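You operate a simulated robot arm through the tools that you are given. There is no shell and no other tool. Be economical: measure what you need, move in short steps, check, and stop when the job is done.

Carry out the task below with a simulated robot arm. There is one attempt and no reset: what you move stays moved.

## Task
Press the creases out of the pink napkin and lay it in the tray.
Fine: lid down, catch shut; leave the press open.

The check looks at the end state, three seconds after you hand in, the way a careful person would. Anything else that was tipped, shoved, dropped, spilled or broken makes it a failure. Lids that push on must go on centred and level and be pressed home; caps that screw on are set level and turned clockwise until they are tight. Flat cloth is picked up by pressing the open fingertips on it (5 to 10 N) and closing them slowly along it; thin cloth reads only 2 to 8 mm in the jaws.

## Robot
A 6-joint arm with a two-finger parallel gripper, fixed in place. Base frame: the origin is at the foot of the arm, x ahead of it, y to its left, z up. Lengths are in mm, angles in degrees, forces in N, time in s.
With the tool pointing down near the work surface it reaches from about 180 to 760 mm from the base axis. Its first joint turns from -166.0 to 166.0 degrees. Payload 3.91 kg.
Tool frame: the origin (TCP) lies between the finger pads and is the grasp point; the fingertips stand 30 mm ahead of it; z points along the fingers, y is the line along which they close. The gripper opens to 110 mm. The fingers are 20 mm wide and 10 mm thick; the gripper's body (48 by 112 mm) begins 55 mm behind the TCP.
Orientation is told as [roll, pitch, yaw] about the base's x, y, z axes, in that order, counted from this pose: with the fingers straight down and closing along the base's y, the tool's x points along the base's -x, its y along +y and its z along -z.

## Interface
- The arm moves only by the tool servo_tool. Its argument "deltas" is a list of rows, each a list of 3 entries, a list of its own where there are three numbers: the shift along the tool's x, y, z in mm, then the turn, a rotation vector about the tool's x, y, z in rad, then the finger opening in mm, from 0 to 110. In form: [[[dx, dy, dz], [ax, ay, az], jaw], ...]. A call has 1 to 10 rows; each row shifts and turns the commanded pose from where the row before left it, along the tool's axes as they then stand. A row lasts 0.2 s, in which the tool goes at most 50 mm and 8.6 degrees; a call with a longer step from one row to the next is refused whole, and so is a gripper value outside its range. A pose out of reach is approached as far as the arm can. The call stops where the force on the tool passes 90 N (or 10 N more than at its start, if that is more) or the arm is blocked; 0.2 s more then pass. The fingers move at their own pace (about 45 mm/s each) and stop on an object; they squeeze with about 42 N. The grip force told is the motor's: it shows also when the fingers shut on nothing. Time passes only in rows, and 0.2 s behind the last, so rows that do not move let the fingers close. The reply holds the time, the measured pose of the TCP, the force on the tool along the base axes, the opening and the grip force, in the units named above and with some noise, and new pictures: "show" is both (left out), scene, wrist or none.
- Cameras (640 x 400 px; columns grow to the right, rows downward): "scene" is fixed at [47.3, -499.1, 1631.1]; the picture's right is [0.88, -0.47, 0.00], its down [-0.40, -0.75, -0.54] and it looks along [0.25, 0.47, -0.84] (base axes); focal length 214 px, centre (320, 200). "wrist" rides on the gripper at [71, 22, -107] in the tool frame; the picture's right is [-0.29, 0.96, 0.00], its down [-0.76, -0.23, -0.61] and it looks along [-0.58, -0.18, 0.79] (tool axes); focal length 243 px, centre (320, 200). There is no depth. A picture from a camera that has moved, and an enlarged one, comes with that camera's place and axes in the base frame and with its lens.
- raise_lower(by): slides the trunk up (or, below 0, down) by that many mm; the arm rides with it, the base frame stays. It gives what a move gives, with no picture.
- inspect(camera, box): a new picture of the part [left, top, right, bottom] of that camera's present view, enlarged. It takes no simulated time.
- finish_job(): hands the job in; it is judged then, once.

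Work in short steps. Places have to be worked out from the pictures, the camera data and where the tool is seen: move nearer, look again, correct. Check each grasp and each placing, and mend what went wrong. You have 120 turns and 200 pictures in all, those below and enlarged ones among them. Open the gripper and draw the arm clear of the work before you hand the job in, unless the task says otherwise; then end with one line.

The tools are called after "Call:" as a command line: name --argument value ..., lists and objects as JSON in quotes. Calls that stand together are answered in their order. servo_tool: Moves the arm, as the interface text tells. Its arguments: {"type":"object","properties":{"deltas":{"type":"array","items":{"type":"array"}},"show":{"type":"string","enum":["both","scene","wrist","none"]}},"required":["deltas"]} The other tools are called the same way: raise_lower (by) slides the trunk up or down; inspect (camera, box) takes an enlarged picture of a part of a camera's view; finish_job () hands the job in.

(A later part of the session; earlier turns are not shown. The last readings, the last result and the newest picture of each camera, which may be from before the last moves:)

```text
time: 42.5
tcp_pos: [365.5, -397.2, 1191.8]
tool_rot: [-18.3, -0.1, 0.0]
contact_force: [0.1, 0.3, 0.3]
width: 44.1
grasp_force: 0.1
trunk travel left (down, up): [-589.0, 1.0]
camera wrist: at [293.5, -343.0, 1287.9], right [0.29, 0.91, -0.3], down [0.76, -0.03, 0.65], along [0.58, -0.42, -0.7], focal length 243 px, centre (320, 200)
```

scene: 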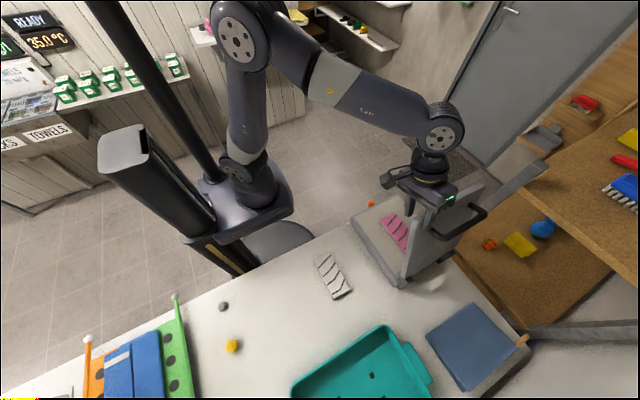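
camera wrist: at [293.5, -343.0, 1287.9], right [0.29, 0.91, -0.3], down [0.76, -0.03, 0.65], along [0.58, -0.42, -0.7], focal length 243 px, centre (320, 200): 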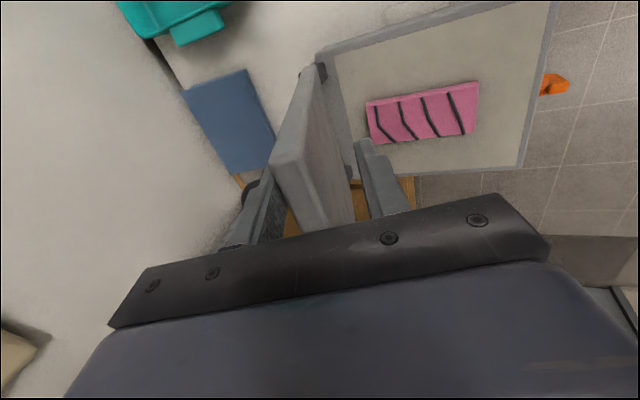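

Going well. I'll continue the arc.

Call:
servo_tool --deltas '[[[0, 24, 1.5], [0.08, 0, 0], 44], [[0, 24, 1.5], [0.08, 0, 0], 44], [[0, 24, 1.5], [0.08, 0, 0], 44], [[0, 24, 1.5], [0.08, 0, 0], 44], [[0, 24, 1.5], [0.08, 0, 0], 44]]'

```text
time: 43.7
tcp_pos: [364.2, -295.1, 1132.1]
tool_rot: [-41.1, 0.0, 0.1]
contact_force: [-0.4, 1.0, 0.4]
width: 44.0
grasp_force: 0.0
trunk travel left (down, up): [-589.0, 1.0]
camera wrist: at [292.5, -207.5, 1199.0], right [0.29, 0.72, -0.63], down [0.76, 0.23, 0.61], along [0.58, -0.66, -0.48], focal length 243 px, centre (320, 200)
```

scene: 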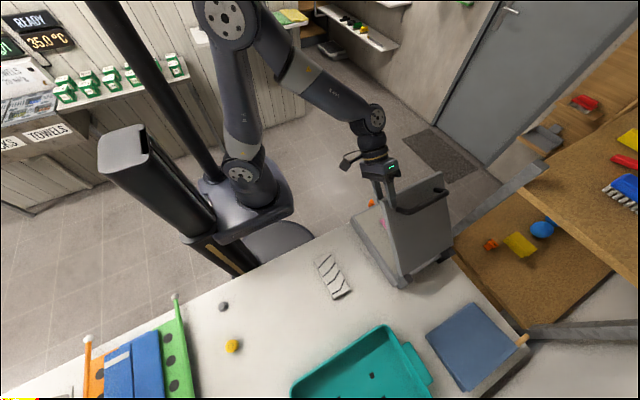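
wrist: 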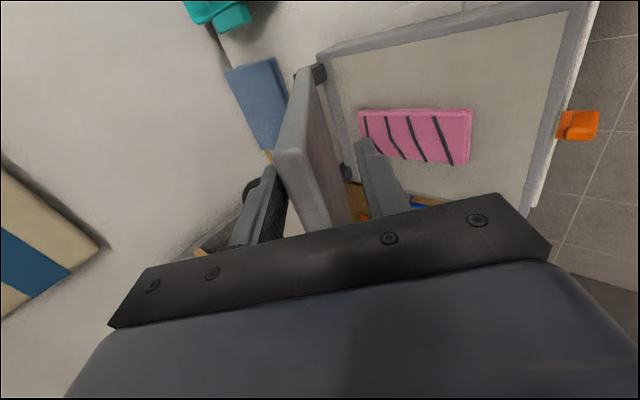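

The lid keeps touching the outer finger even at 41° past vertical, so the hinge has enough friction to hold it. I'll go a little further, then back out along the tool axis.

Call:
servo_tool --deltas '[[[0, 24, 1.5], [0.08, 0, 0], 44], [[0, 24, 1.5], [0.08, 0, 0], 44], [[0, 24, 1.5], [0.08, 0, 0], 44], [[0, 24, 1.5], [0.08, 0, 0], 44], [[0, 0, -20], [0, 0, 0], 44], [[0, 0, -30], [0, 0, 0], 44], [[0, 0, -30], [0, 0, 0], 44]]'

```text
time: 45.3
tcp_pos: [362.9, -167.4, 1097.4]
tool_rot: [-59.5, 0.1, 0.0]
contact_force: [0.9, -0.7, -0.3]
width: 44.2
grasp_force: 0.1
trunk travel left (down, up): [-589.0, 1.0]
camera wrist: at [292.4, -64.2, 1134.3], right [0.29, 0.49, -0.83], down [0.76, 0.41, 0.51], along [0.58, -0.77, -0.25], focal length 243 px, centre (320, 200)
```

scene: 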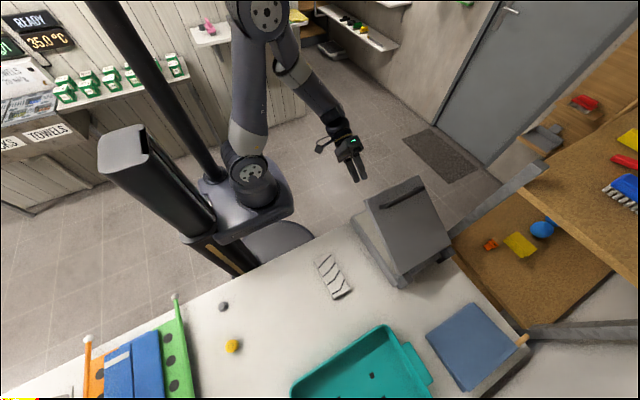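
wrist: 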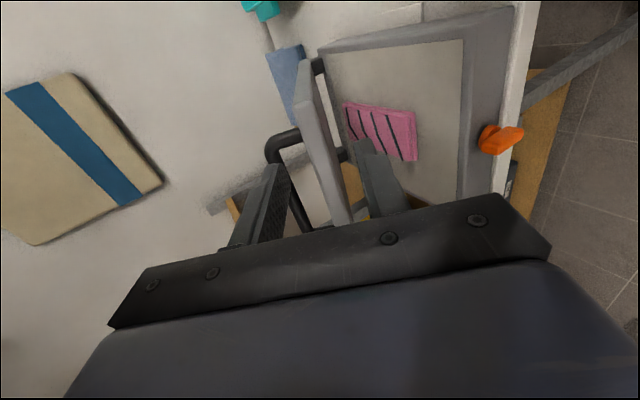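

The lid stays where it is. I'll raise the tool clear and bring it back to vertical so I can push the lid down from above.

Call:
servo_tool --deltas '[[[0, -38, -24], [0, 0, 0], 44], [[0, -38, -24], [-0.13, 0, 0], 44], [[0, -38, -24], [-0.13, 0, 0], 20], [[0, 0, 0], [-0.13, 0, 0], 0], [[0, 0, 0], [-0.13, 0, 0], 0], [[0, 0, 0], [-0.13, 0, 0], 0], [[0, 0, 0], [-0.13, 0, 0], 0], [[0, 0, 0], [-0.13, 0, 0], 0], [[0, 0, 0], [-0.129, 0, 0], 0]]' --show "none"

```text
time: 47.3
tcp_pos: [364.4, -170.2, 1233.9]
tool_rot: [0.1, -0.1, 0.1]
contact_force: [0.0, 0.1, -0.6]
width: 0.0
grasp_force: 37.3
trunk travel left (down, up): [-589.0, 1.0]
```

Call:
servo_tool --deltas '[[[-20, -33, 0], [0, 0, 0], 0], [[-20, -33, 0], [0, 0, 0], 0], [[-20, -33, 0], [0, 0, 0], 0], [[-19, -31, 0], [0, 0, 0], 0], [[0, 0, 40], [0, 0, 0], 0], [[0, 0, 40], [0, 0, 0], 0], [[0, 0, 0], [0, 0, 0], 0]]'

```text
time: 48.9
tcp_pos: [442.7, -299.8, 1152.7]
tool_rot: [0.1, 0.0, -0.1]
contact_force: [-0.3, -1.4, 0.0]
width: 0.0
grasp_force: 37.3
trunk travel left (down, up): [-589.0, 1.0]
camera wrist: at [371.1, -277.8, 1259.9], right [0.29, 0.96, 0.0], down [0.76, -0.23, 0.61], along [0.58, -0.18, -0.79], focal length 243 px, centre (320, 200)
```

scene: 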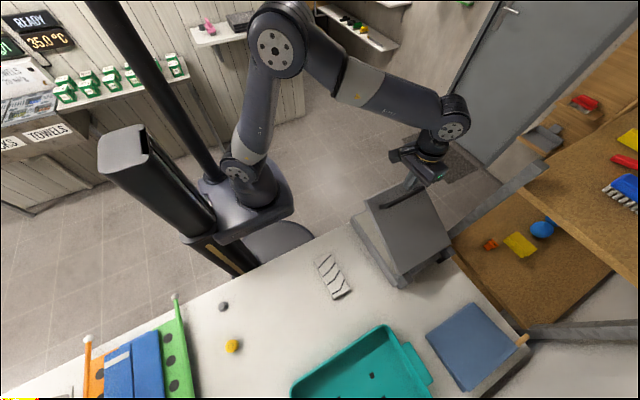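
wrist: 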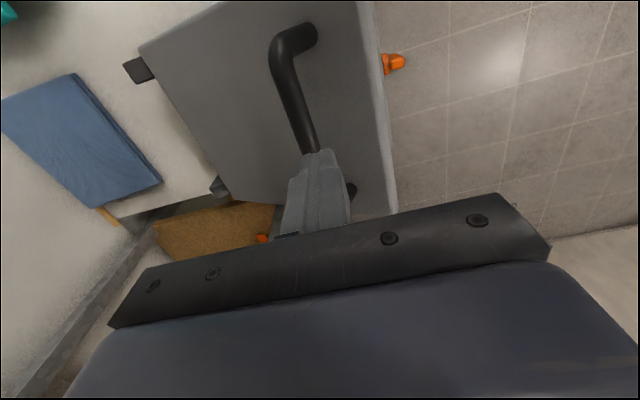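

The handle bar is right below the tool. I'll move to the free strip at x ≈ 355, left of the handle, and push the lid down there.

Call:
servo_tool --deltas '[[[30, 4, 0], [0, 0, 0], 0], [[30, 6, 0], [0, 0, 0], 0], [[28, 5, 0], [0, 0, 0], 0], [[0, 0, 20], [0, 0, 0], 0], [[0, 0, 20], [0, 0, 0], 0], [[0, 0, 20], [0, 0, 0], 0], [[0, 0, 20], [0, 0, 0], 0]]'

```text
time: 50.5
tcp_pos: [354.6, -283.6, 1073.0]
tool_rot: [0.1, 0.1, 0.0]
contact_force: [1.3, 0.3, 0.4]
width: 0.0
grasp_force: 38.1
trunk travel left (down, up): [-589.0, 1.0]
camera wrist: at [283.8, -262.5, 1179.8], right [0.29, 0.96, 0.0], down [0.76, -0.23, 0.61], along [0.58, -0.18, -0.79], focal length 243 px, centre (320, 200)
```

scene: 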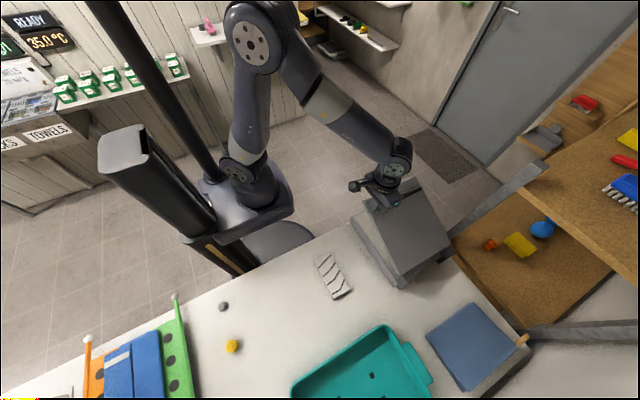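
wrist: 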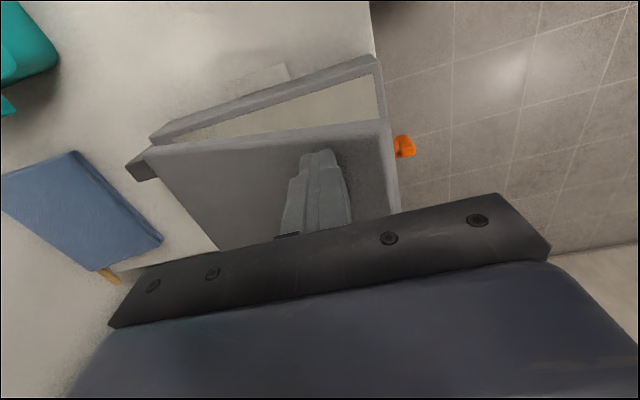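

The lid is on or near the tips and moving easily. I'll keep pushing down.

Call:
servo_tool --deltas '[[[0, 0, 20], [0, 0, 0], 0], [[0, 0, 20], [0, 0, 0], 0], [[0, 0, 20], [0, 0, 0], 0], [[0, 0, 15], [0, 0, 0], 0], [[0, 0, 10], [0, 0, 0], 0]]'

```text
time: 51.7
tcp_pos: [354.8, -284.1, 987.7]
tool_rot: [0.0, 0.1, 0.1]
contact_force: [0.4, 1.1, -0.3]
width: 0.0
grasp_force: 37.4
trunk travel left (down, up): [-589.0, 1.0]
camera wrist: at [283.7, -262.3, 1094.3], right [0.29, 0.96, 0.0], down [0.76, -0.23, 0.61], along [0.58, -0.17, -0.8], focal length 243 px, centre (320, 200)
```

scene: 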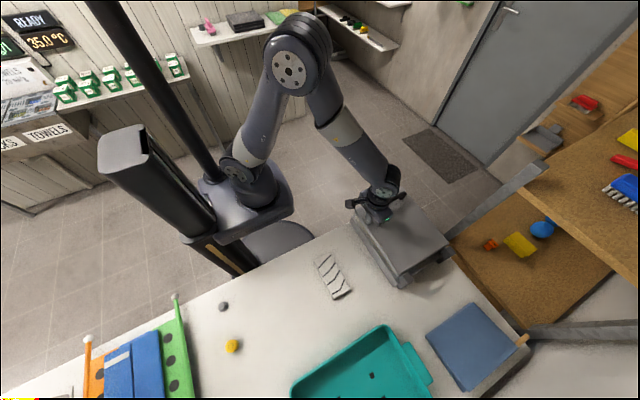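
wrist: 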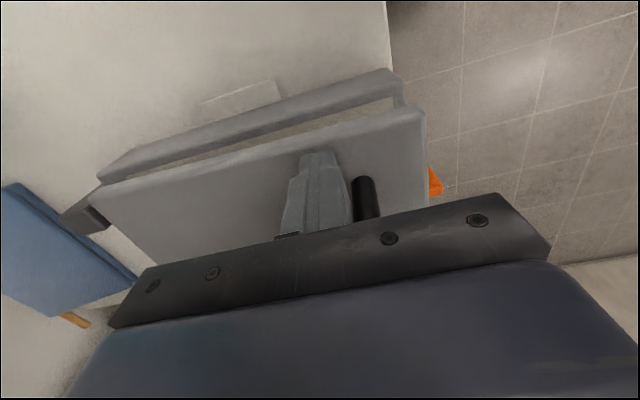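

Call:
servo_tool --deltas '[[[0, 0, 8], [0, 0, 0], 0], [[0, 0, 8], [0, 0, 0], 0], [[0, 0, 5], [0, 0, 0], 0], [[0, 0, 4], [0, 0, 0], 0], [[0, 0, 0], [0, 0, 0], 0]]'

```text
time: 52.9
tcp_pos: [355.2, -283.2, 971.9]
tool_rot: [-0.5, -0.7, 0.2]
contact_force: [-11.4, 14.1, 52.6]
width: 0.3
grasp_force: 37.5
trunk travel left (down, up): [-589.0, 1.0]
stopped in row 5: the force on the tool passed its limit (the readings are from after the stop); the commanded pose is now the measured one
camera wrist: at [282.4, -260.7, 1077.3], right [0.29, 0.96, -0.01], down [0.75, -0.22, 0.62], along [0.59, -0.18, -0.79], focal length 243 px, centre (320, 200)
```

scene: 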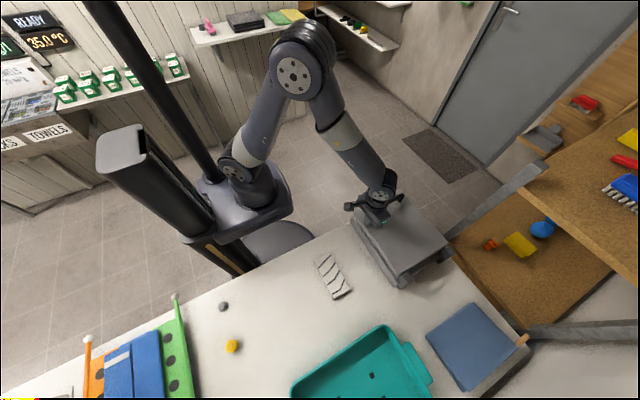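
wrist: 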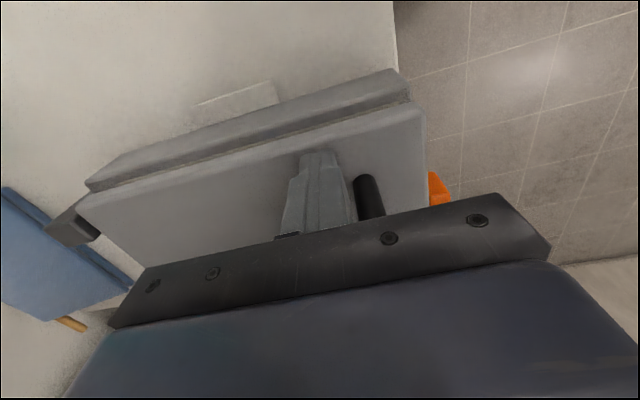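

The lid is down and level on the base. Now I'll back up and look at the orange catch at the front.

Call:
servo_tool --deltas '[[[0, 0, -20], [-0.0087, 0.012, 0], 0], [[0, 10, -35], [0, 0, 0], 0], [[-10, 20, -35], [0, 0, 0], 0], [[-10, 20, -35], [0, 0, 0], 0]]' --show "wrist"

Call:
inspect --camera "wrist" --box '[290, 60, 450, 220]'

Call:
inspect --camera "scene" --box '[330, 170, 470, 290]'

```text
time: 53.9
tcp_pos: [375.9, -234.6, 1093.3]
tool_rot: [0.2, 0.3, -0.1]
contact_force: [0.0, -1.1, -0.5]
width: 0.0
grasp_force: 37.4
trunk travel left (down, up): [-589.0, 1.0]
camera wrist: at [305.8, -213.7, 1200.4], right [0.29, 0.96, 0.0], down [0.76, -0.23, 0.6], along [0.58, -0.17, -0.8], focal length 243 px, centre (320, 200)
```

wrist: 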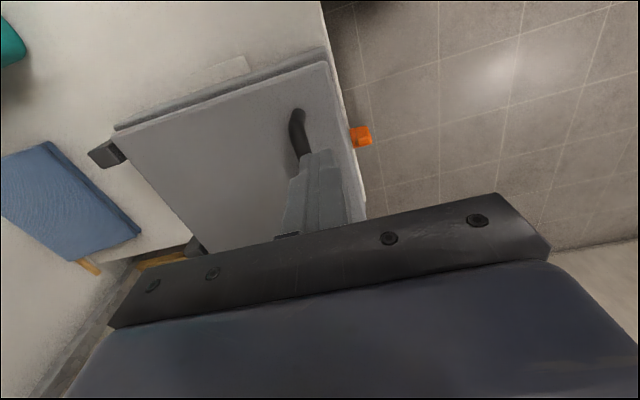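

```text
2.50 times, centred on (370, 140) of wrist
camera zoom: at [305.8, -213.7, 1200.4], right [0.29, 0.96, 0.0], down [0.76, -0.23, 0.6], along [0.58, -0.17, -0.8], focal length 606 px, centre (195, 350)
```

zoom: 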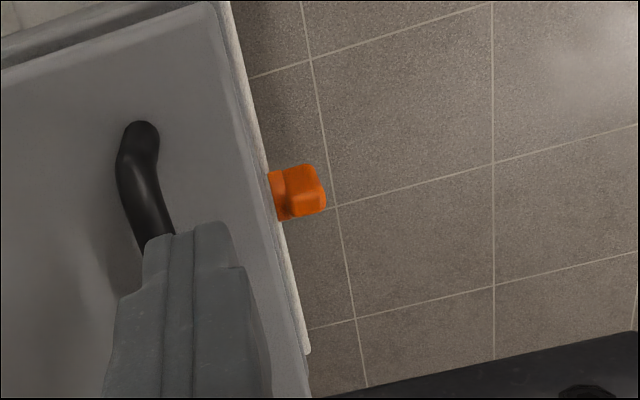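

```text
3.33 times, centred on (400, 230) of scene
camera zoom: at [47.3, -499.1, 1631.1], right [0.88, -0.47, 0.0], down [-0.4, -0.75, -0.54], along [0.25, 0.47, -0.84], focal length 715 px, centre (53, 100)
```

zoom: 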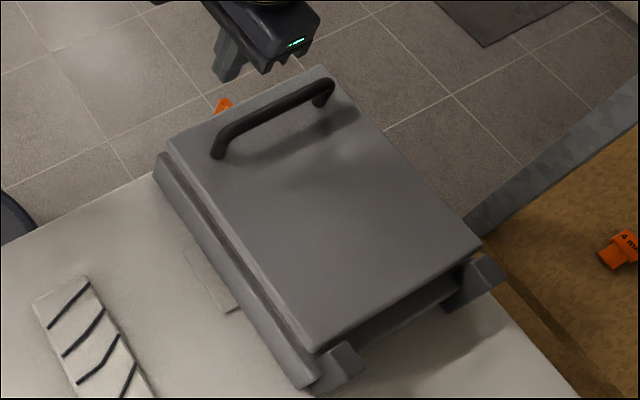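

The catch sticks out from the front of the base at about (445, -195, 888). I'll view it from the front: move to +y, yaw -90, then drop down.

Call:
servo_tool --deltas '[[[0, 40, 0], [0, 0, 0], 0], [[0, 40, 0], [0, 0, 0.1428], 0], [[0, 20, 0], [0, 0, 0.1428], 0], [[0, 0, 0], [0, 0, 0.1428], 0], [[0, 0, 0], [0, 0, 0.1428], 0], [[0, 0, 0], [0, 0, 0.1428], 0], [[0, 0, 0], [0, 0, 0.1428], 0], [[0, 0, 0], [0, 0, 0.1428], 0], [[0, 0, 0], [0, 0, 0.1428], 0], [[0, 0, 0], [0, 0, 0.1428], 0]]' --show "none"

Call:
servo_tool --deltas '[[[0, 0, 0], [0, 0, 0.1428], 0], [[0, 0, 0], [0, 0, 0.1428], 0], [[0, 30, 40], [0, 0, 0], 0], [[0, 30, 40], [0, 0, 0], 0], [[0, 0, 40], [0, 0, 0], 0]]' --show "wrist"

```text
time: 56.1
tcp_pos: [380.8, -137.6, 1092.7]
tool_rot: [-0.2, 0.0, -74.0]
contact_force: [0.4, 0.6, -0.4]
width: 0.1
grasp_force: 38.0
trunk travel left (down, up): [-589.0, 1.0]
```

```text
time: 57.3
tcp_pos: [440.5, -137.5, 972.9]
tool_rot: [-0.2, 0.1, -90.0]
contact_force: [0.3, 0.4, 0.2]
width: 0.0
grasp_force: 37.9
trunk travel left (down, up): [-589.0, 1.0]
camera wrist: at [462.4, -66.8, 1080.0], right [0.96, -0.29, 0.0], down [-0.23, -0.76, 0.61], along [-0.18, -0.58, -0.79], focal length 243 px, centre (320, 200)
```

wrist: 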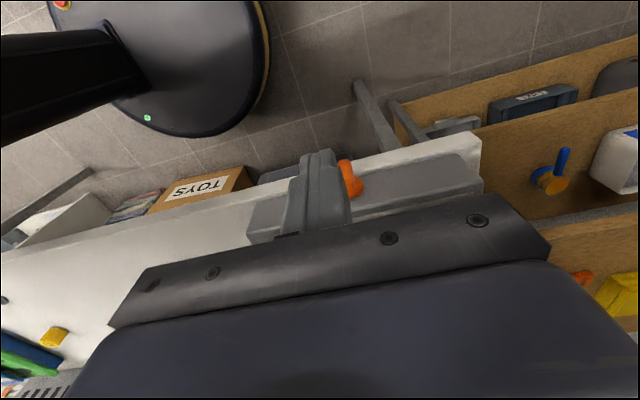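

The fingers block the view of the catch. I'll shift sideways to x ≈ 385 and zoom.

Call:
servo_tool --deltas '[[[0, -28, 0], [0, 0, 0], 0], [[0, -28, 0], [0, 0, 0], 0]]' --show "none"

Call:
inspect --camera "wrist" --box '[300, 100, 500, 225]'

```text
time: 57.9
tcp_pos: [383.6, -137.7, 975.1]
tool_rot: [-0.2, 0.1, -90.0]
contact_force: [0.2, -1.4, -0.9]
width: 0.0
grasp_force: 37.8
trunk travel left (down, up): [-589.0, 1.0]
```

```text
3.20 times, centred on (400, 162) of wrist
camera zoom: at [405.1, -66.8, 1082.1], right [0.96, -0.29, 0.0], down [-0.23, -0.76, 0.61], along [-0.18, -0.58, -0.79], focal length 776 px, centre (64, 320)
```

zoom: 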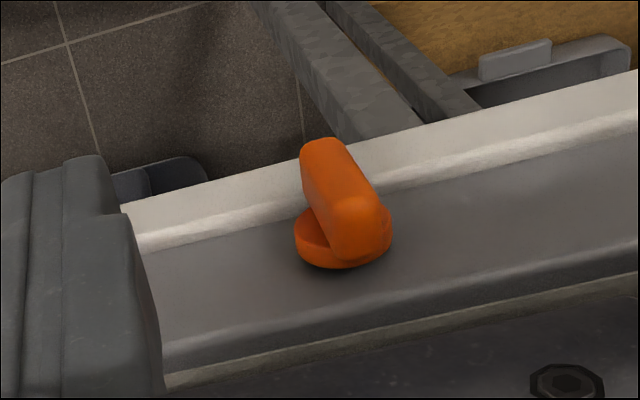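

I see a round disc pivot on the base's front face with a lever or wing on it. I need a horizontal front view, so I'll lower and tilt the tool by 40°.

Call:
servo_tool --deltas '[[[0, 8, 40], [0, 0, 0], 0], [[10, 8, 40], [0, 0, 0], 0], [[0, 0, 0], [0, -0.14, 0], 0], [[0, 0, 0], [0, -0.14, 0], 0], [[0, 0, 0], [0, -0.14, 0], 0], [[0, 0, 0], [0, -0.14, 0], 0], [[0, 0, 0], [0, -0.14, 0], 0]]' --show "none"

Call:
inspect --camera "wrist" --box '[290, 90, 530, 240]'

```text
time: 59.5
tcp_pos: [400.0, -125.9, 891.6]
tool_rot: [-0.2, -40.0, -89.7]
contact_force: [0.2, -0.3, 0.2]
width: 0.0
grasp_force: 38.2
trunk travel left (down, up): [-589.0, 1.0]
```

```text
2.67 times, centred on (410, 165) of wrist
camera zoom: at [421.4, -2.8, 927.8], right [0.96, -0.22, 0.18], down [-0.23, -0.19, 0.96], along [-0.18, -0.96, -0.23], focal length 647 px, centre (80, 293)
```

zoom: 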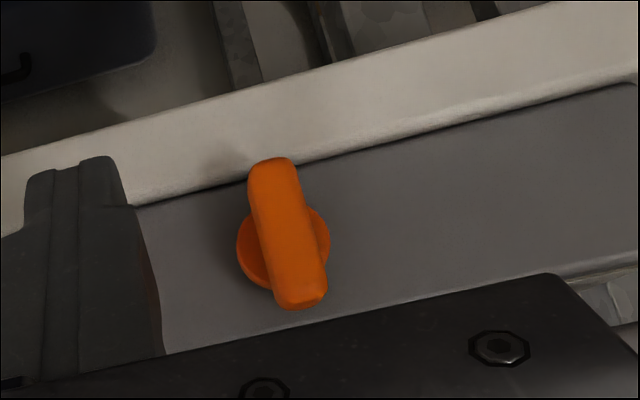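

Now it's clear: a quarter-turn knob at about (449, -185 to -210, 879), with its bar vertical, 41 mm long and about 14 mm thick. I'll bring the tool to horizontal in front of it, open, so I can grip the bar and turn it.

Call:
servo_tool --deltas '[[[31, 0, -26], [0, 0, 0], 20], [[8, 0, -6], [0, -0.1247, 0], 40], [[0, 0, 0], [0, -0.1247, 0], 40], [[0, 0, 0], [0, -0.1247, 0], 40], [[0, 0, 0], [0, -0.1247, 0], 40], [[0, 0, 0], [0, -0.1247, 0], 40], [[0, 0, 0], [0, -0.1247, 0], 40], [[0, 0, 0], [0, -0.1247, 0], 40], [[0, 0, 0], [0, 0, 0], 40]]'

```text
time: 61.5
tcp_pos: [405.5, -72.4, 893.3]
tool_rot: [-95.3, -89.4, 5.2]
contact_force: [0.7, 0.3, 0.3]
width: 40.2
grasp_force: 0.1
out of reach, approached as far as the arm can: row 8
trunk travel left (down, up): [-589.0, 1.0]
camera wrist: at [427.3, 33.4, 821.5], right [0.96, 0.0, 0.28], down [-0.22, 0.61, 0.76], along [-0.17, -0.79, 0.58], focal length 243 px, centre (320, 200)
```

scene: 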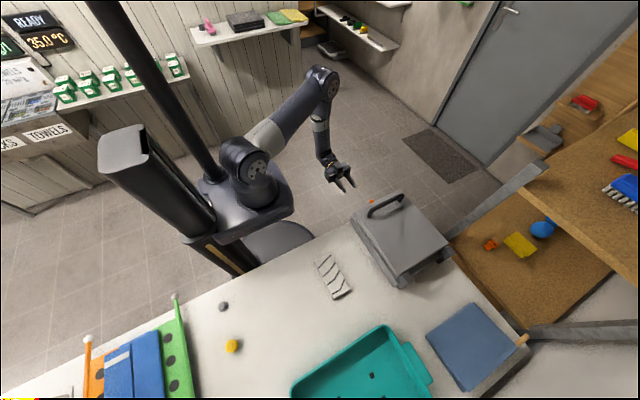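
wrist: 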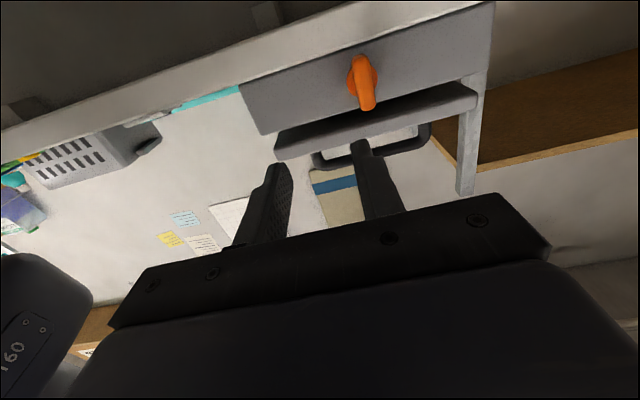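

Tool is horizontal now. The lid may show a gap above the base, so I'll zoom in.

Call:
inspect --camera "wrist" --box '[220, 10, 500, 185]'

Call:
inspect --camera "scene" --box '[330, 170, 470, 290]'

```text
2.29 times, centred on (360, 98) of wrist
camera zoom: at [427.3, 33.4, 821.5], right [0.96, 0.0, 0.28], down [-0.22, 0.61, 0.76], along [-0.17, -0.79, 0.58], focal length 555 px, centre (229, 434)
```

zoom: 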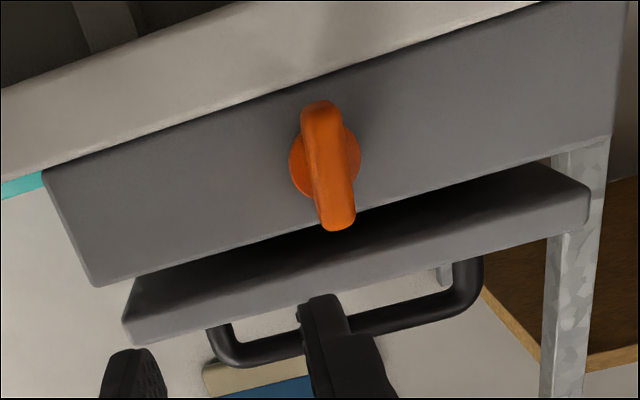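

```text
3.33 times, centred on (400, 230) of scene
camera zoom: at [47.3, -499.1, 1631.1], right [0.88, -0.47, 0.0], down [-0.4, -0.75, -0.54], along [0.25, 0.47, -0.84], focal length 715 px, centre (53, 100)
```

zoom: 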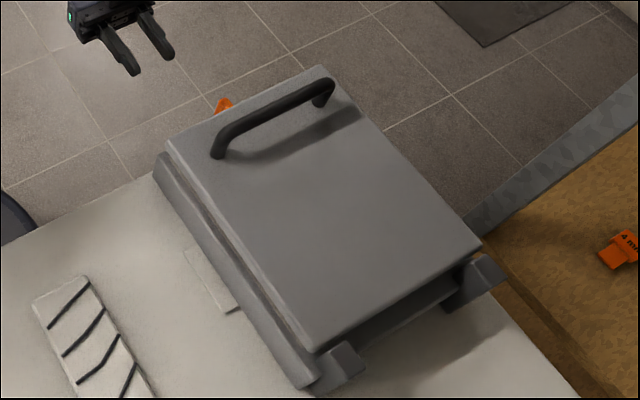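

The lid rests level on the napkin, with a gap of about 15 mm, which equals the napkin's thickness. I'll try the catch: line up with the knob (x 449, z 879) and approach.

Call:
servo_tool --deltas '[[[7, 22, 0], [0, 0, 0], 40], [[7, 22, 20], [0, 0, 0], 40], [[0, 0, 25], [0, 0, 0], 40], [[0, 0, 15], [0, 0, 0], 40], [[0, 0, 0], [0, 0, 0], 40]]' --show "wrist"

```text
time: 62.7
tcp_pos: [448.8, -134.0, 877.7]
tool_rot: [-87.7, -89.8, -2.2]
contact_force: [-0.3, -0.1, 0.0]
width: 40.0
grasp_force: 0.0
trunk travel left (down, up): [-589.0, 1.0]
camera wrist: at [470.8, -26.7, 807.4], right [0.96, 0.0, 0.29], down [-0.23, 0.61, 0.76], along [-0.17, -0.79, 0.58], focal length 243 px, centre (320, 200)
```

wrist: 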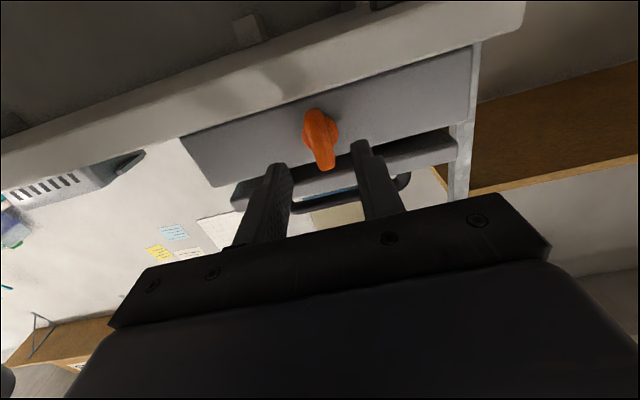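

Well aligned. I'll advance 40 mm and close on the bar.

Call:
servo_tool --deltas '[[[0, 0, 15], [0, 0, 0], 40], [[0, 0, 15], [0, 0, 0], 40], [[0, 0, 8], [0, 0, 0], 40], [[0, 0, 0], [0, 0, 0], 30], [[0, 0, 0], [0, 0, 0], 20], [[0, 0, 0], [0, 0, 0], 10], [[0, 0, 0], [0, 0, 0], 10]]' --show "wrist"

```text
time: 64.3
tcp_pos: [450.7, -172.7, 880.2]
tool_rot: [-88.9, -89.7, -0.9]
contact_force: [1.2, -0.6, 0.3]
width: 13.7
grasp_force: 45.0
trunk travel left (down, up): [-589.0, 1.0]
camera wrist: at [471.1, -64.7, 809.0], right [0.96, 0.0, 0.29], down [-0.23, 0.61, 0.76], along [-0.17, -0.79, 0.58], focal length 243 px, centre (320, 200)
```

wrist: 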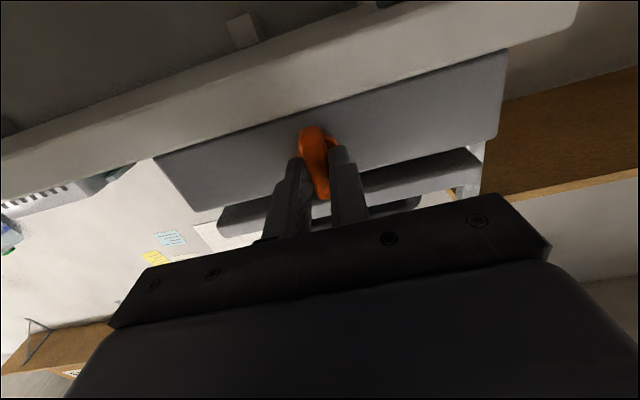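

Gripped at 13.7 mm. I'll turn clockwise (seen from the front) a little and feel for resistance.

Call:
servo_tool --deltas '[[[0, 0, 0], [0, 0, 0.1], 8], [[0, 0, 0], [0, 0, 0.1], 8], [[0, 0, 0], [0, 0, 0.1], 8], [[0, 0, 0], [0, 0, 0], 8]]' --show "wrist"

```text
time: 64.9
tcp_pos: [465.7, -171.7, 882.2]
tool_rot: [89.2, -82.0, 177.4]
contact_force: [-71.0, 1.0, -1.3]
width: 43.1
grasp_force: 35.0
out of reach, approached as far as the arm can: row 1, 2, 3
trunk travel left (down, up): [-589.0, 1.0]
stopped in row 3: the force on the tool passed its limit (the readings are from after the stop); the commanded pose is now the measured one
camera wrist: at [502.5, -67.8, 814.9], right [0.91, -0.05, 0.42], down [-0.3, 0.62, 0.72], along [-0.3, -0.78, 0.55], focal length 243 px, centre (320, 200)
```

wrist: 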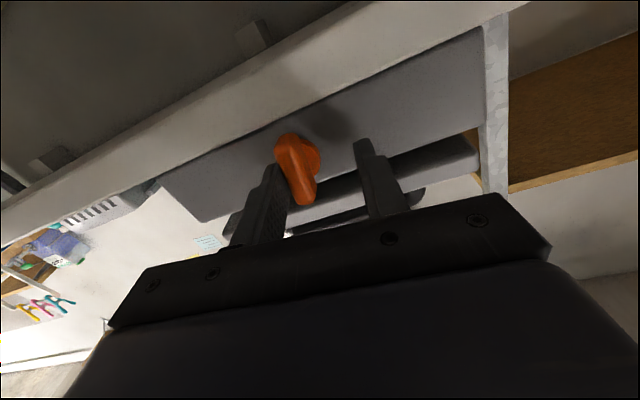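

The arm could not make that turn in this posture; it slid sideways against the knob instead. I'll relieve the side force, open, and back off.

Call:
servo_tool --deltas '[[[0, -10, 0], [0, 0, 0], 50], [[0, -4, 0], [0, 0, 0], 60], [[0, 0, -15], [0, 0, 0], 60], [[0, 0, -25], [0, 0, 0], 60], [[0, 0, -15], [0, 0, 0], 60]]'

```text
time: 66.1
tcp_pos: [477.2, -115.4, 880.9]
tool_rot: [88.7, -81.3, 179.5]
contact_force: [0.0, -0.7, 0.2]
width: 59.7
grasp_force: 0.0
out of reach, approached as far as the arm can: row 1, 2
trunk travel left (down, up): [-589.0, 1.0]
camera wrist: at [513.1, -9.2, 814.8], right [0.9, -0.03, 0.43], down [-0.32, 0.62, 0.72], along [-0.29, -0.79, 0.54], focal length 243 px, centre (320, 200)
```

scene: 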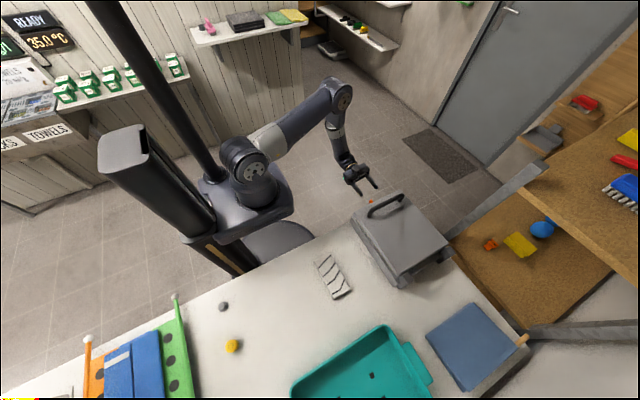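
wrist: 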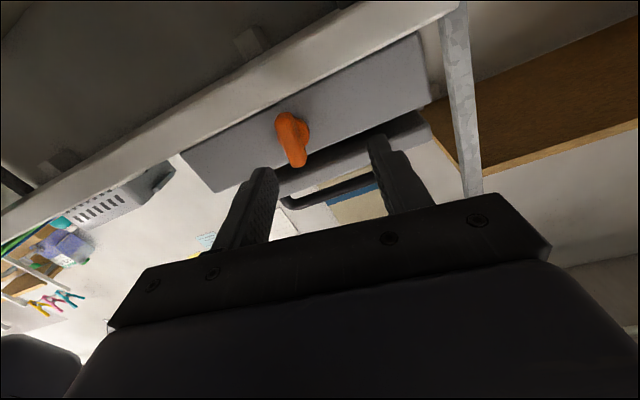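

The knob bar still looks vertical. Turning +z seems to hit a wrist limit, so I'll undo the slight rotation, re-centre, and see if the arm is free in the other direction.

Call:
servo_tool --deltas '[[[0, 0, 0], [0, 0, -0.07], 45], [[0, -10, 0], [0, 0, -0.07], 45], [[0, -10, 0], [0, 0, 0], 45], [[0, -8, 0], [0, 0, 0], 45], [[0, 0, 0], [0, 0, 0], 45]]' --show "none"

Call:
inspect --camera "wrist" --box '[220, 60, 460, 210]'

```text
time: 67.3
tcp_pos: [447.4, -115.9, 881.0]
tool_rot: [70.9, -89.2, -163.0]
contact_force: [1.0, -0.1, 1.0]
width: 45.0
grasp_force: 0.0
trunk travel left (down, up): [-589.0, 1.0]
```

```text
2.67 times, centred on (340, 135) of wrist
camera zoom: at [473.9, -8.2, 810.5], right [0.95, -0.03, 0.3], down [-0.22, 0.61, 0.76], along [-0.21, -0.79, 0.58], focal length 647 px, centre (267, 373)
```

zoom: 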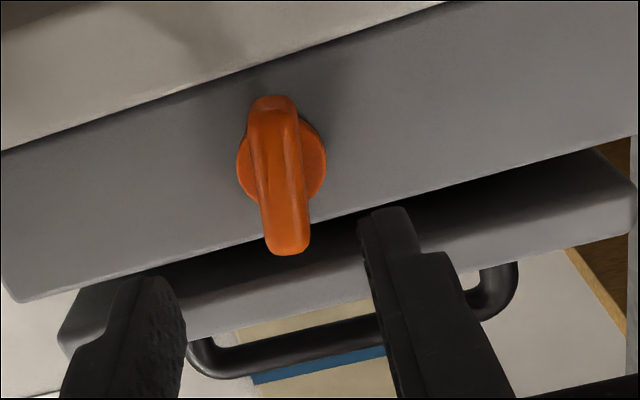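

The arm is free again at x 447. I'll re-approach and grip the bar, then turn the other way (counter-clockwise).

Call:
servo_tool --deltas '[[[0, 1, 20], [0, 0, 0], 45], [[0, 1, 20], [0, 0, 0], 45], [[0, 0, 15], [0, 0, 0], 45], [[0, 0, 0], [0, 0, 0], 30], [[0, 0, 0], [0, 0, 0], 20], [[0, 0, 0], [0, 0, 0], 10], [[0, 0, 0], [0, 0, 0], 10]]' --show "none"

Call:
servo_tool --deltas '[[[0, 0, 0], [0, 0, -0.08], 8], [[0, 0, 0], [0, 0, -0.08], 8], [[0, 0, 0], [0, 0, -0.08], 8], [[0, 0, 0], [0, 0, 0], 8]]' --show "wrist"

```text
time: 68.9
tcp_pos: [451.1, -171.0, 880.0]
tool_rot: [70.6, -89.2, -162.6]
contact_force: [10.8, -2.7, 1.4]
width: 14.5
grasp_force: 45.0
trunk travel left (down, up): [-589.0, 1.0]
```

```text
time: 69.9
tcp_pos: [451.7, -170.0, 880.5]
tool_rot: [-89.0, -76.9, -2.9]
contact_force: [17.9, -11.5, 10.6]
width: 18.9
grasp_force: 44.7
trunk travel left (down, up): [-589.0, 1.0]
camera wrist: at [459.2, -63.6, 806.9], right [1.0, -0.03, 0.07], down [-0.03, 0.61, 0.79], along [-0.07, -0.79, 0.6], focal length 243 px, centre (320, 200)
```

wrist: 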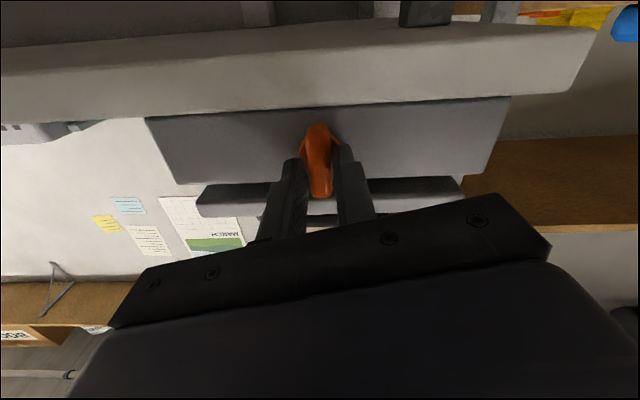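

The jaws are being wedged open, so counter-clockwise is blocked: the catch must turn clockwise. I'll undo, back off, and rotate the gripper 180° so there is wrist range for a clockwise turn.

Call:
servo_tool --deltas '[[[0, 0, 0], [0, 0, 0.08], 14], [[0, 0, 0], [0, 0, 0.08], 14], [[0, 0, 0], [0, 0, 0.08], 30], [[0, 0, 0], [0, 0, 0], 45], [[0, 0, -20], [0, 0, 0], 45], [[0, 0, -30], [0, 0, 0], 45], [[0, 0, -30], [0, 0, -0.14], 45]]' --show "none"

Call:
servo_tool --deltas '[[[0, 0, 0], [0, 0, -0.143], 45], [[0, 0, 0], [0, 0, -0.143], 45], [[0, 0, 0], [0, 0, -0.143], 45], [[0, 0, 0], [0, 0, -0.143], 45], [[0, 0, 0], [0, 0, -0.143], 45], [[0, 0, 0], [0, 0, -0.143], 45], [[0, 0, 0], [0, 0, -0.143], 45], [[0, 0, 0], [0, 0, -0.143], 45], [[0, 0, 0], [0, 0, -0.143], 45], [[0, 0, 0], [0, 0, -0.143], 45]]' --show "wrist"

```text
time: 71.5
tcp_pos: [451.7, -88.0, 880.2]
tool_rot: [-88.3, -82.6, -3.7]
contact_force: [-0.2, -0.7, 0.1]
width: 45.1
grasp_force: 0.0
trunk travel left (down, up): [-589.0, 1.0]
```

```text
time: 73.7
tcp_pos: [450.9, -90.0, 881.5]
tool_rot: [-89.9, -0.6, -2.0]
contact_force: [0.3, -0.5, 0.1]
width: 44.9
grasp_force: 0.1
trunk travel left (down, up): [-589.0, 1.0]
camera wrist: at [383.7, 19.8, 859.1], right [0.3, -0.01, -0.95], down [0.78, 0.58, 0.24], along [0.55, -0.81, 0.18], focal length 243 px, centre (320, 200)
```

wrist: 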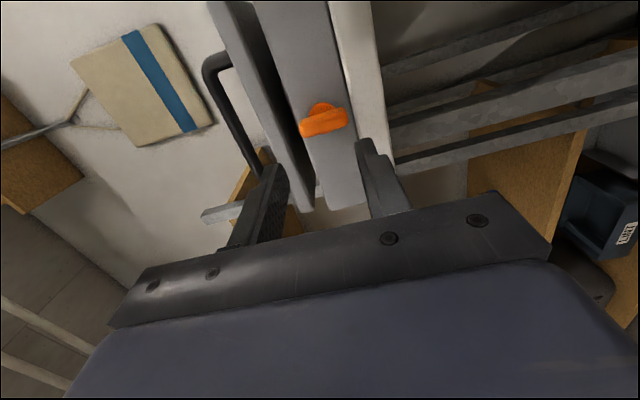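

Rotation this way is free. I'll continue another 90°.

Call:
servo_tool --deltas '[[[0, 0, 0], [0, 0, -0.143], 45], [[0, 0, 0], [0, 0, -0.143], 45], [[0, 0, 0], [0, 0, -0.143], 45], [[0, 0, 0], [0, 0, -0.143], 45], [[0, 0, 0], [0, 0, -0.143], 45], [[0, 0, 0], [0, 0, -0.143], 45], [[0, 0, 0], [0, 0, -0.143], 45], [[0, 0, 0], [0, 0, -0.143], 45], [[0, 0, 0], [0, 0, -0.143], 45], [[0, 0, 0], [0, 0, -0.143], 45]]' --show "none"

Call:
servo_tool --deltas '[[[0, 0, 0], [0, 0, -0.14], 45], [[0, 0, 0], [0, 0, 0], 45]]' --show "wrist"

```text
time: 75.9
tcp_pos: [451.7, -90.2, 880.2]
tool_rot: [-88.5, 81.2, -0.5]
contact_force: [0.3, 0.0, 0.3]
width: 45.0
grasp_force: 0.1
trunk travel left (down, up): [-589.0, 1.0]
```

```text
time: 76.5
tcp_pos: [450.0, -91.6, 880.6]
tool_rot: [-72.9, 89.3, 15.0]
contact_force: [0.4, 0.4, 0.1]
width: 45.0
grasp_force: 0.1
trunk travel left (down, up): [-589.0, 1.0]
camera wrist: at [432.2, 17.4, 951.7], right [-0.95, 0.04, -0.3], down [0.26, 0.6, -0.75], along [0.16, -0.8, -0.58], focal length 243 px, centre (320, 200)
```

wrist: 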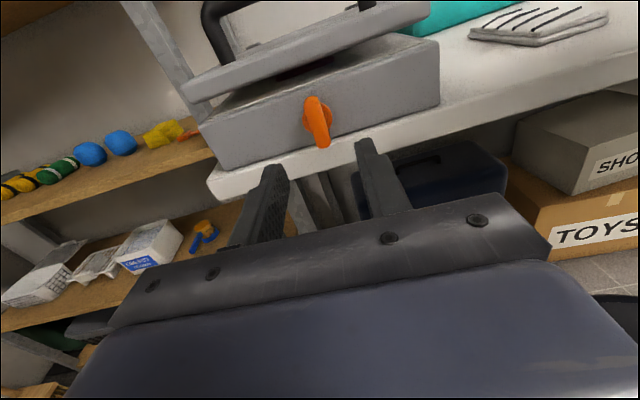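

Excellent upright view. Let me zoom on the lid and catch.

Call:
inspect --camera "wrist" --box '[180, 20, 460, 195]'

```text
2.29 times, centred on (320, 108) of wrist
camera zoom: at [432.2, 17.4, 951.7], right [-0.95, 0.04, -0.3], down [0.26, 0.6, -0.75], along [0.16, -0.8, -0.58], focal length 555 px, centre (320, 411)
```

zoom: 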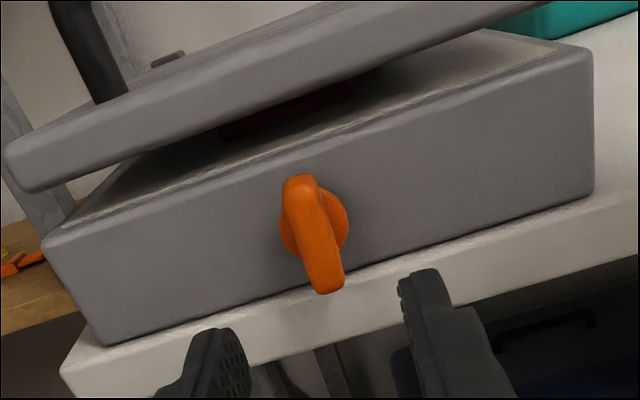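

The napkin is under the lid, which rests on it. I'll approach, grip the bar and turn clockwise.

Call:
servo_tool --deltas '[[[0, 0, 20], [0, 0, 0], 45], [[0, 0, 20], [0, 0, 0], 45], [[0, 0, 20], [0, 0, 0], 45], [[0, 0, 20], [0, 0, 0], 45], [[0, 0, 0], [0, 0, 0], 30], [[0, 0, 0], [0, 0, 0], 20], [[0, 0, 0], [0, 0, 0], 10], [[0, 0, 0], [0, 0, 0], 10]]' --show "none"

Call:
servo_tool --deltas '[[[0, 0, 0], [0, 0, 0.08], 8], [[0, 0, 0], [0, 0, 0.08], 8], [[0, 0, 0], [0, 0, 0.08], 8], [[0, 0, 0], [0, 0, 0.08], 8], [[0, 0, 0], [0, 0, 0], 8]]' --show "wrist"

```text
time: 78.3
tcp_pos: [448.3, -169.5, 880.3]
tool_rot: [-76.0, 89.1, 12.1]
contact_force: [13.3, -3.9, 3.1]
width: 16.5
grasp_force: 6.7
trunk travel left (down, up): [-589.0, 1.0]
```

```text
time: 79.5
tcp_pos: [448.6, -171.3, 881.1]
tool_rot: [-89.3, 70.8, -1.3]
contact_force: [15.5, -1.5, 1.7]
width: 15.9
grasp_force: 7.4
trunk travel left (down, up): [-589.0, 1.0]
camera wrist: at [409.3, -61.3, 940.6], right [-0.81, 0.03, -0.59], down [0.49, 0.59, -0.64], along [0.33, -0.8, -0.49], focal length 243 px, centre (320, 200)
```

wrist: 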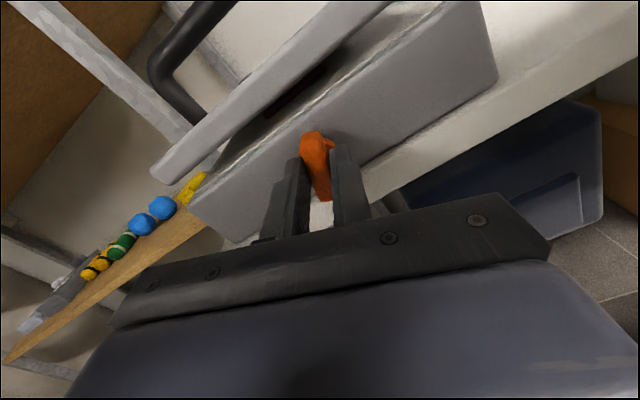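

The bar turns with the gripper now. I'll continue clockwise.

Call:
servo_tool --deltas '[[[0, 0, 0], [0, 0, 0.1], 6], [[0, 0, 0], [0, 0, 0.1], 6], [[0, 0, 0], [0, 0, 0.1], 6], [[0, 0, 0], [0, 0, 0.1], 6], [[0, 0, 0], [0, 0, 0.1], 6], [[0, 0, 0], [0, 0, 0], 6]]' --show "wrist"

```text
time: 80.9
tcp_pos: [449.4, -168.6, 879.0]
tool_rot: [-89.8, 42.2, -1.7]
contact_force: [12.6, -2.5, 4.4]
width: 14.1
grasp_force: 45.2
trunk travel left (down, up): [-589.0, 1.0]
camera wrist: at [385.4, -60.3, 912.0], right [-0.43, 0.02, -0.9], down [0.74, 0.58, -0.34], along [0.52, -0.81, -0.26], focal length 243 px, centre (320, 200)
```

wrist: 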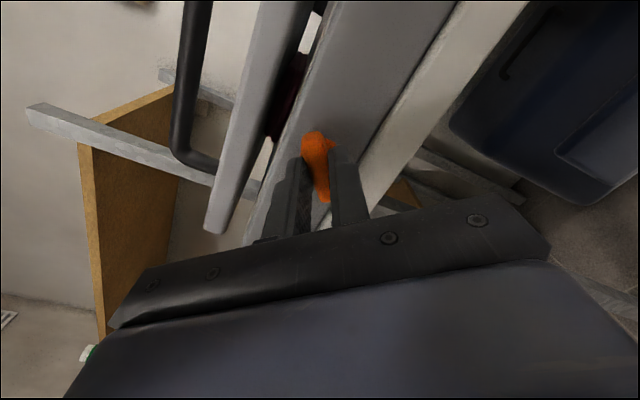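

Call:
servo_tool --deltas '[[[0, 0, 0], [0, 0, 0.1], 6], [[0, 0, 0], [0, 0, 0.1], 6], [[0, 0, 0], [0, 0, 0.1], 6], [[0, 0, 0], [0, 0, 0.1], 6], [[0, 0, 0], [0, 0, 0.1], 6], [[0, 0, 0], [0, 0, 0.1], 6], [[0, 0, 0], [0, 0, 0.1], 6], [[0, 0, 0], [0, 0, 0], 6]]' --show "wrist"

```text
time: 82.7
tcp_pos: [447.9, -170.0, 877.8]
tool_rot: [-89.6, 2.1, -2.1]
contact_force: [-4.1, 5.5, -24.8]
width: 13.7
grasp_force: 45.1
trunk travel left (down, up): [-589.0, 1.0]
camera wrist: at [380.4, -59.7, 860.3], right [0.25, 0.0, -0.97], down [0.79, 0.58, 0.21], along [0.56, -0.82, 0.15], focal length 243 px, centre (320, 200)
```

wrist: 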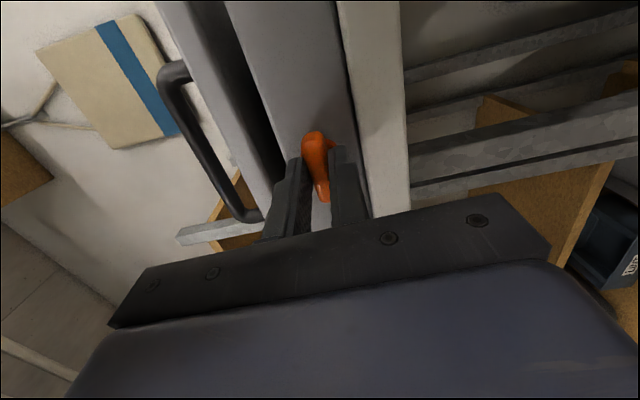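

The bar is now near horizontal (88°), with a force starting to show. I'll nudge slightly more to find the stop.

Call:
servo_tool --deltas '[[[0, 0, 0], [0, 0, 0.05], 6], [[0, 0, 0], [0, 0, 0.05], 6], [[0, 0, 0], [0, 0, 0], 6]]' --show "none"

```text
time: 83.5
tcp_pos: [448.3, -169.7, 877.6]
tool_rot: [-89.6, -3.5, -2.1]
contact_force: [-11.0, 9.7, -30.6]
width: 15.0
grasp_force: 45.2
trunk travel left (down, up): [-589.0, 1.0]
```

The jaws begin to wedge, so the catch is at its stop at about 90°. I'll release, back off and look.

Call:
servo_tool --deltas '[[[0, 0, 0], [0, 0, -0.06], 12], [[0, 0, 0], [0, 0, 0], 30], [[0, 0, 0], [0, 0, 0], 45], [[0, 0, -25], [0, 0, 0], 45], [[0, 0, -35], [0, 0, 0], 45], [[0, 0, -30], [0, 0, 0], 45]]'

Call:
inspect --camera "wrist" --box '[180, 0, 460, 175]'

```text
time: 84.9
tcp_pos: [450.2, -79.4, 880.5]
tool_rot: [-89.8, -0.3, -2.0]
contact_force: [0.3, -0.7, 0.1]
width: 45.0
grasp_force: 0.1
trunk travel left (down, up): [-589.0, 1.0]
camera wrist: at [383.5, 30.6, 858.7], right [0.29, -0.01, -0.96], down [0.78, 0.58, 0.24], along [0.55, -0.82, 0.18], focal length 243 px, centre (320, 200)
```

scene: 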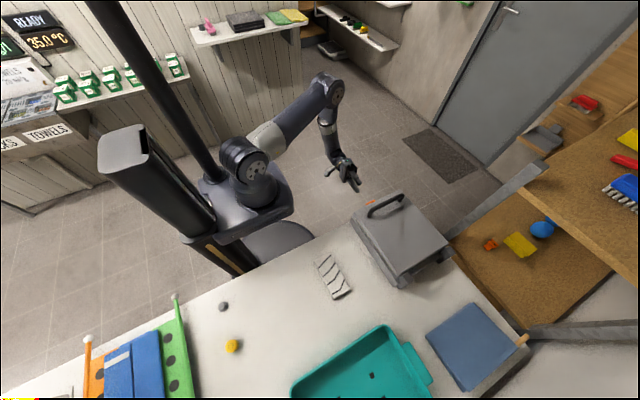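
wrist: 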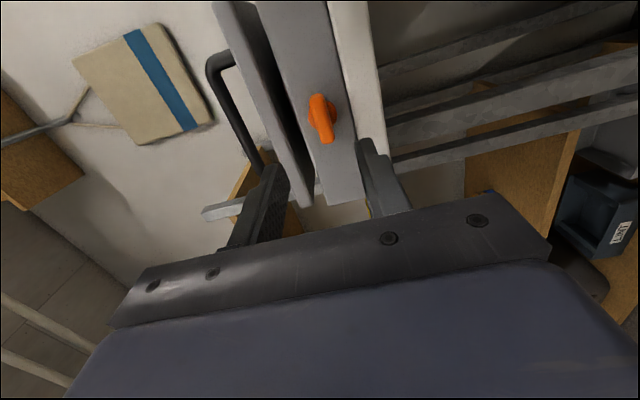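

```text
2.29 times, centred on (320, 88) of wrist
camera zoom: at [383.5, 30.6, 858.7], right [0.29, -0.01, -0.96], down [0.78, 0.58, 0.24], along [0.55, -0.82, 0.18], focal length 555 px, centre (320, 457)
```

zoom: 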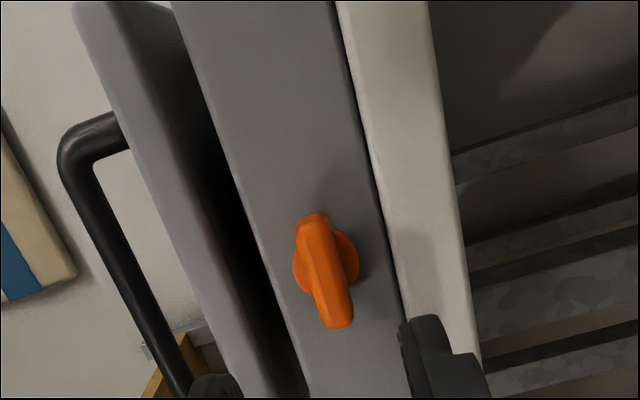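

The catch is horizontal, i.e. shut. To make sure the lid is really home on the cloth, I'll press down on the lid's front edge with the closed fingers while it's shut.

Call:
servo_tool --deltas '[[[0, -45, 0], [0, 0, 0], 0], [[0, -45, 0], [0, 0, 0], 0], [[0, 0, 35], [0, 0, 0], 0], [[0, 0, 35], [0, 0, 0], 0], [[0, 0, 34], [0, 0, 0], 0], [[0, 8, 0], [0, 0, 0], 0], [[0, 4, 0], [0, 0, 0], 0]]' --show "wrist"

```text
time: 86.5
tcp_pos: [449.2, -184.1, 959.1]
tool_rot: [-89.7, -0.2, -2.0]
contact_force: [-0.6, -0.7, 0.4]
width: 0.1
grasp_force: 37.8
trunk travel left (down, up): [-589.0, 1.0]
camera wrist: at [381.1, -74.5, 936.9], right [0.29, -0.01, -0.96], down [0.78, 0.58, 0.24], along [0.55, -0.81, 0.18], focal length 243 px, centre (320, 200)
```

wrist: 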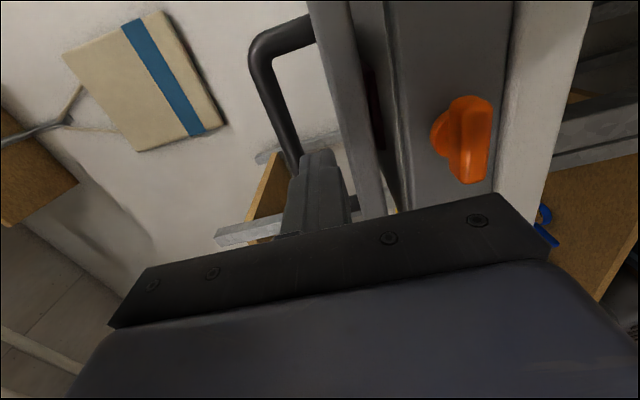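

Call:
servo_tool --deltas '[[[0, 4, 0], [0, 0, 0], 0], [[0, 4, 0], [0, 0, 0], 0], [[0, 3, 0], [0, 0, 0], 0], [[0, 3, 0], [0, 0, 0], 0], [[0, 3, 0], [0, 0, 0], 0], [[0, 2, 0], [0, 0, 0], 0]]' --show "wrist"

```text
time: 87.9
tcp_pos: [446.2, -183.3, 940.0]
tool_rot: [-89.8, -0.2, -2.1]
contact_force: [0.8, -1.2, 0.0]
width: 0.0
grasp_force: 38.4
trunk travel left (down, up): [-589.0, 1.0]
camera wrist: at [380.1, -74.5, 917.8], right [0.29, -0.01, -0.96], down [0.78, 0.58, 0.24], along [0.55, -0.81, 0.18], focal length 243 px, centre (320, 200)
```

wrist: 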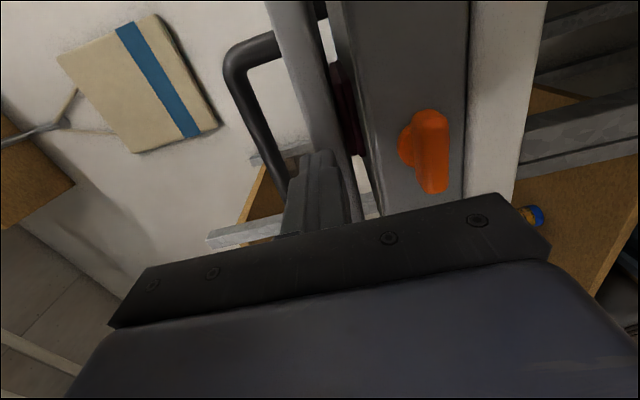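

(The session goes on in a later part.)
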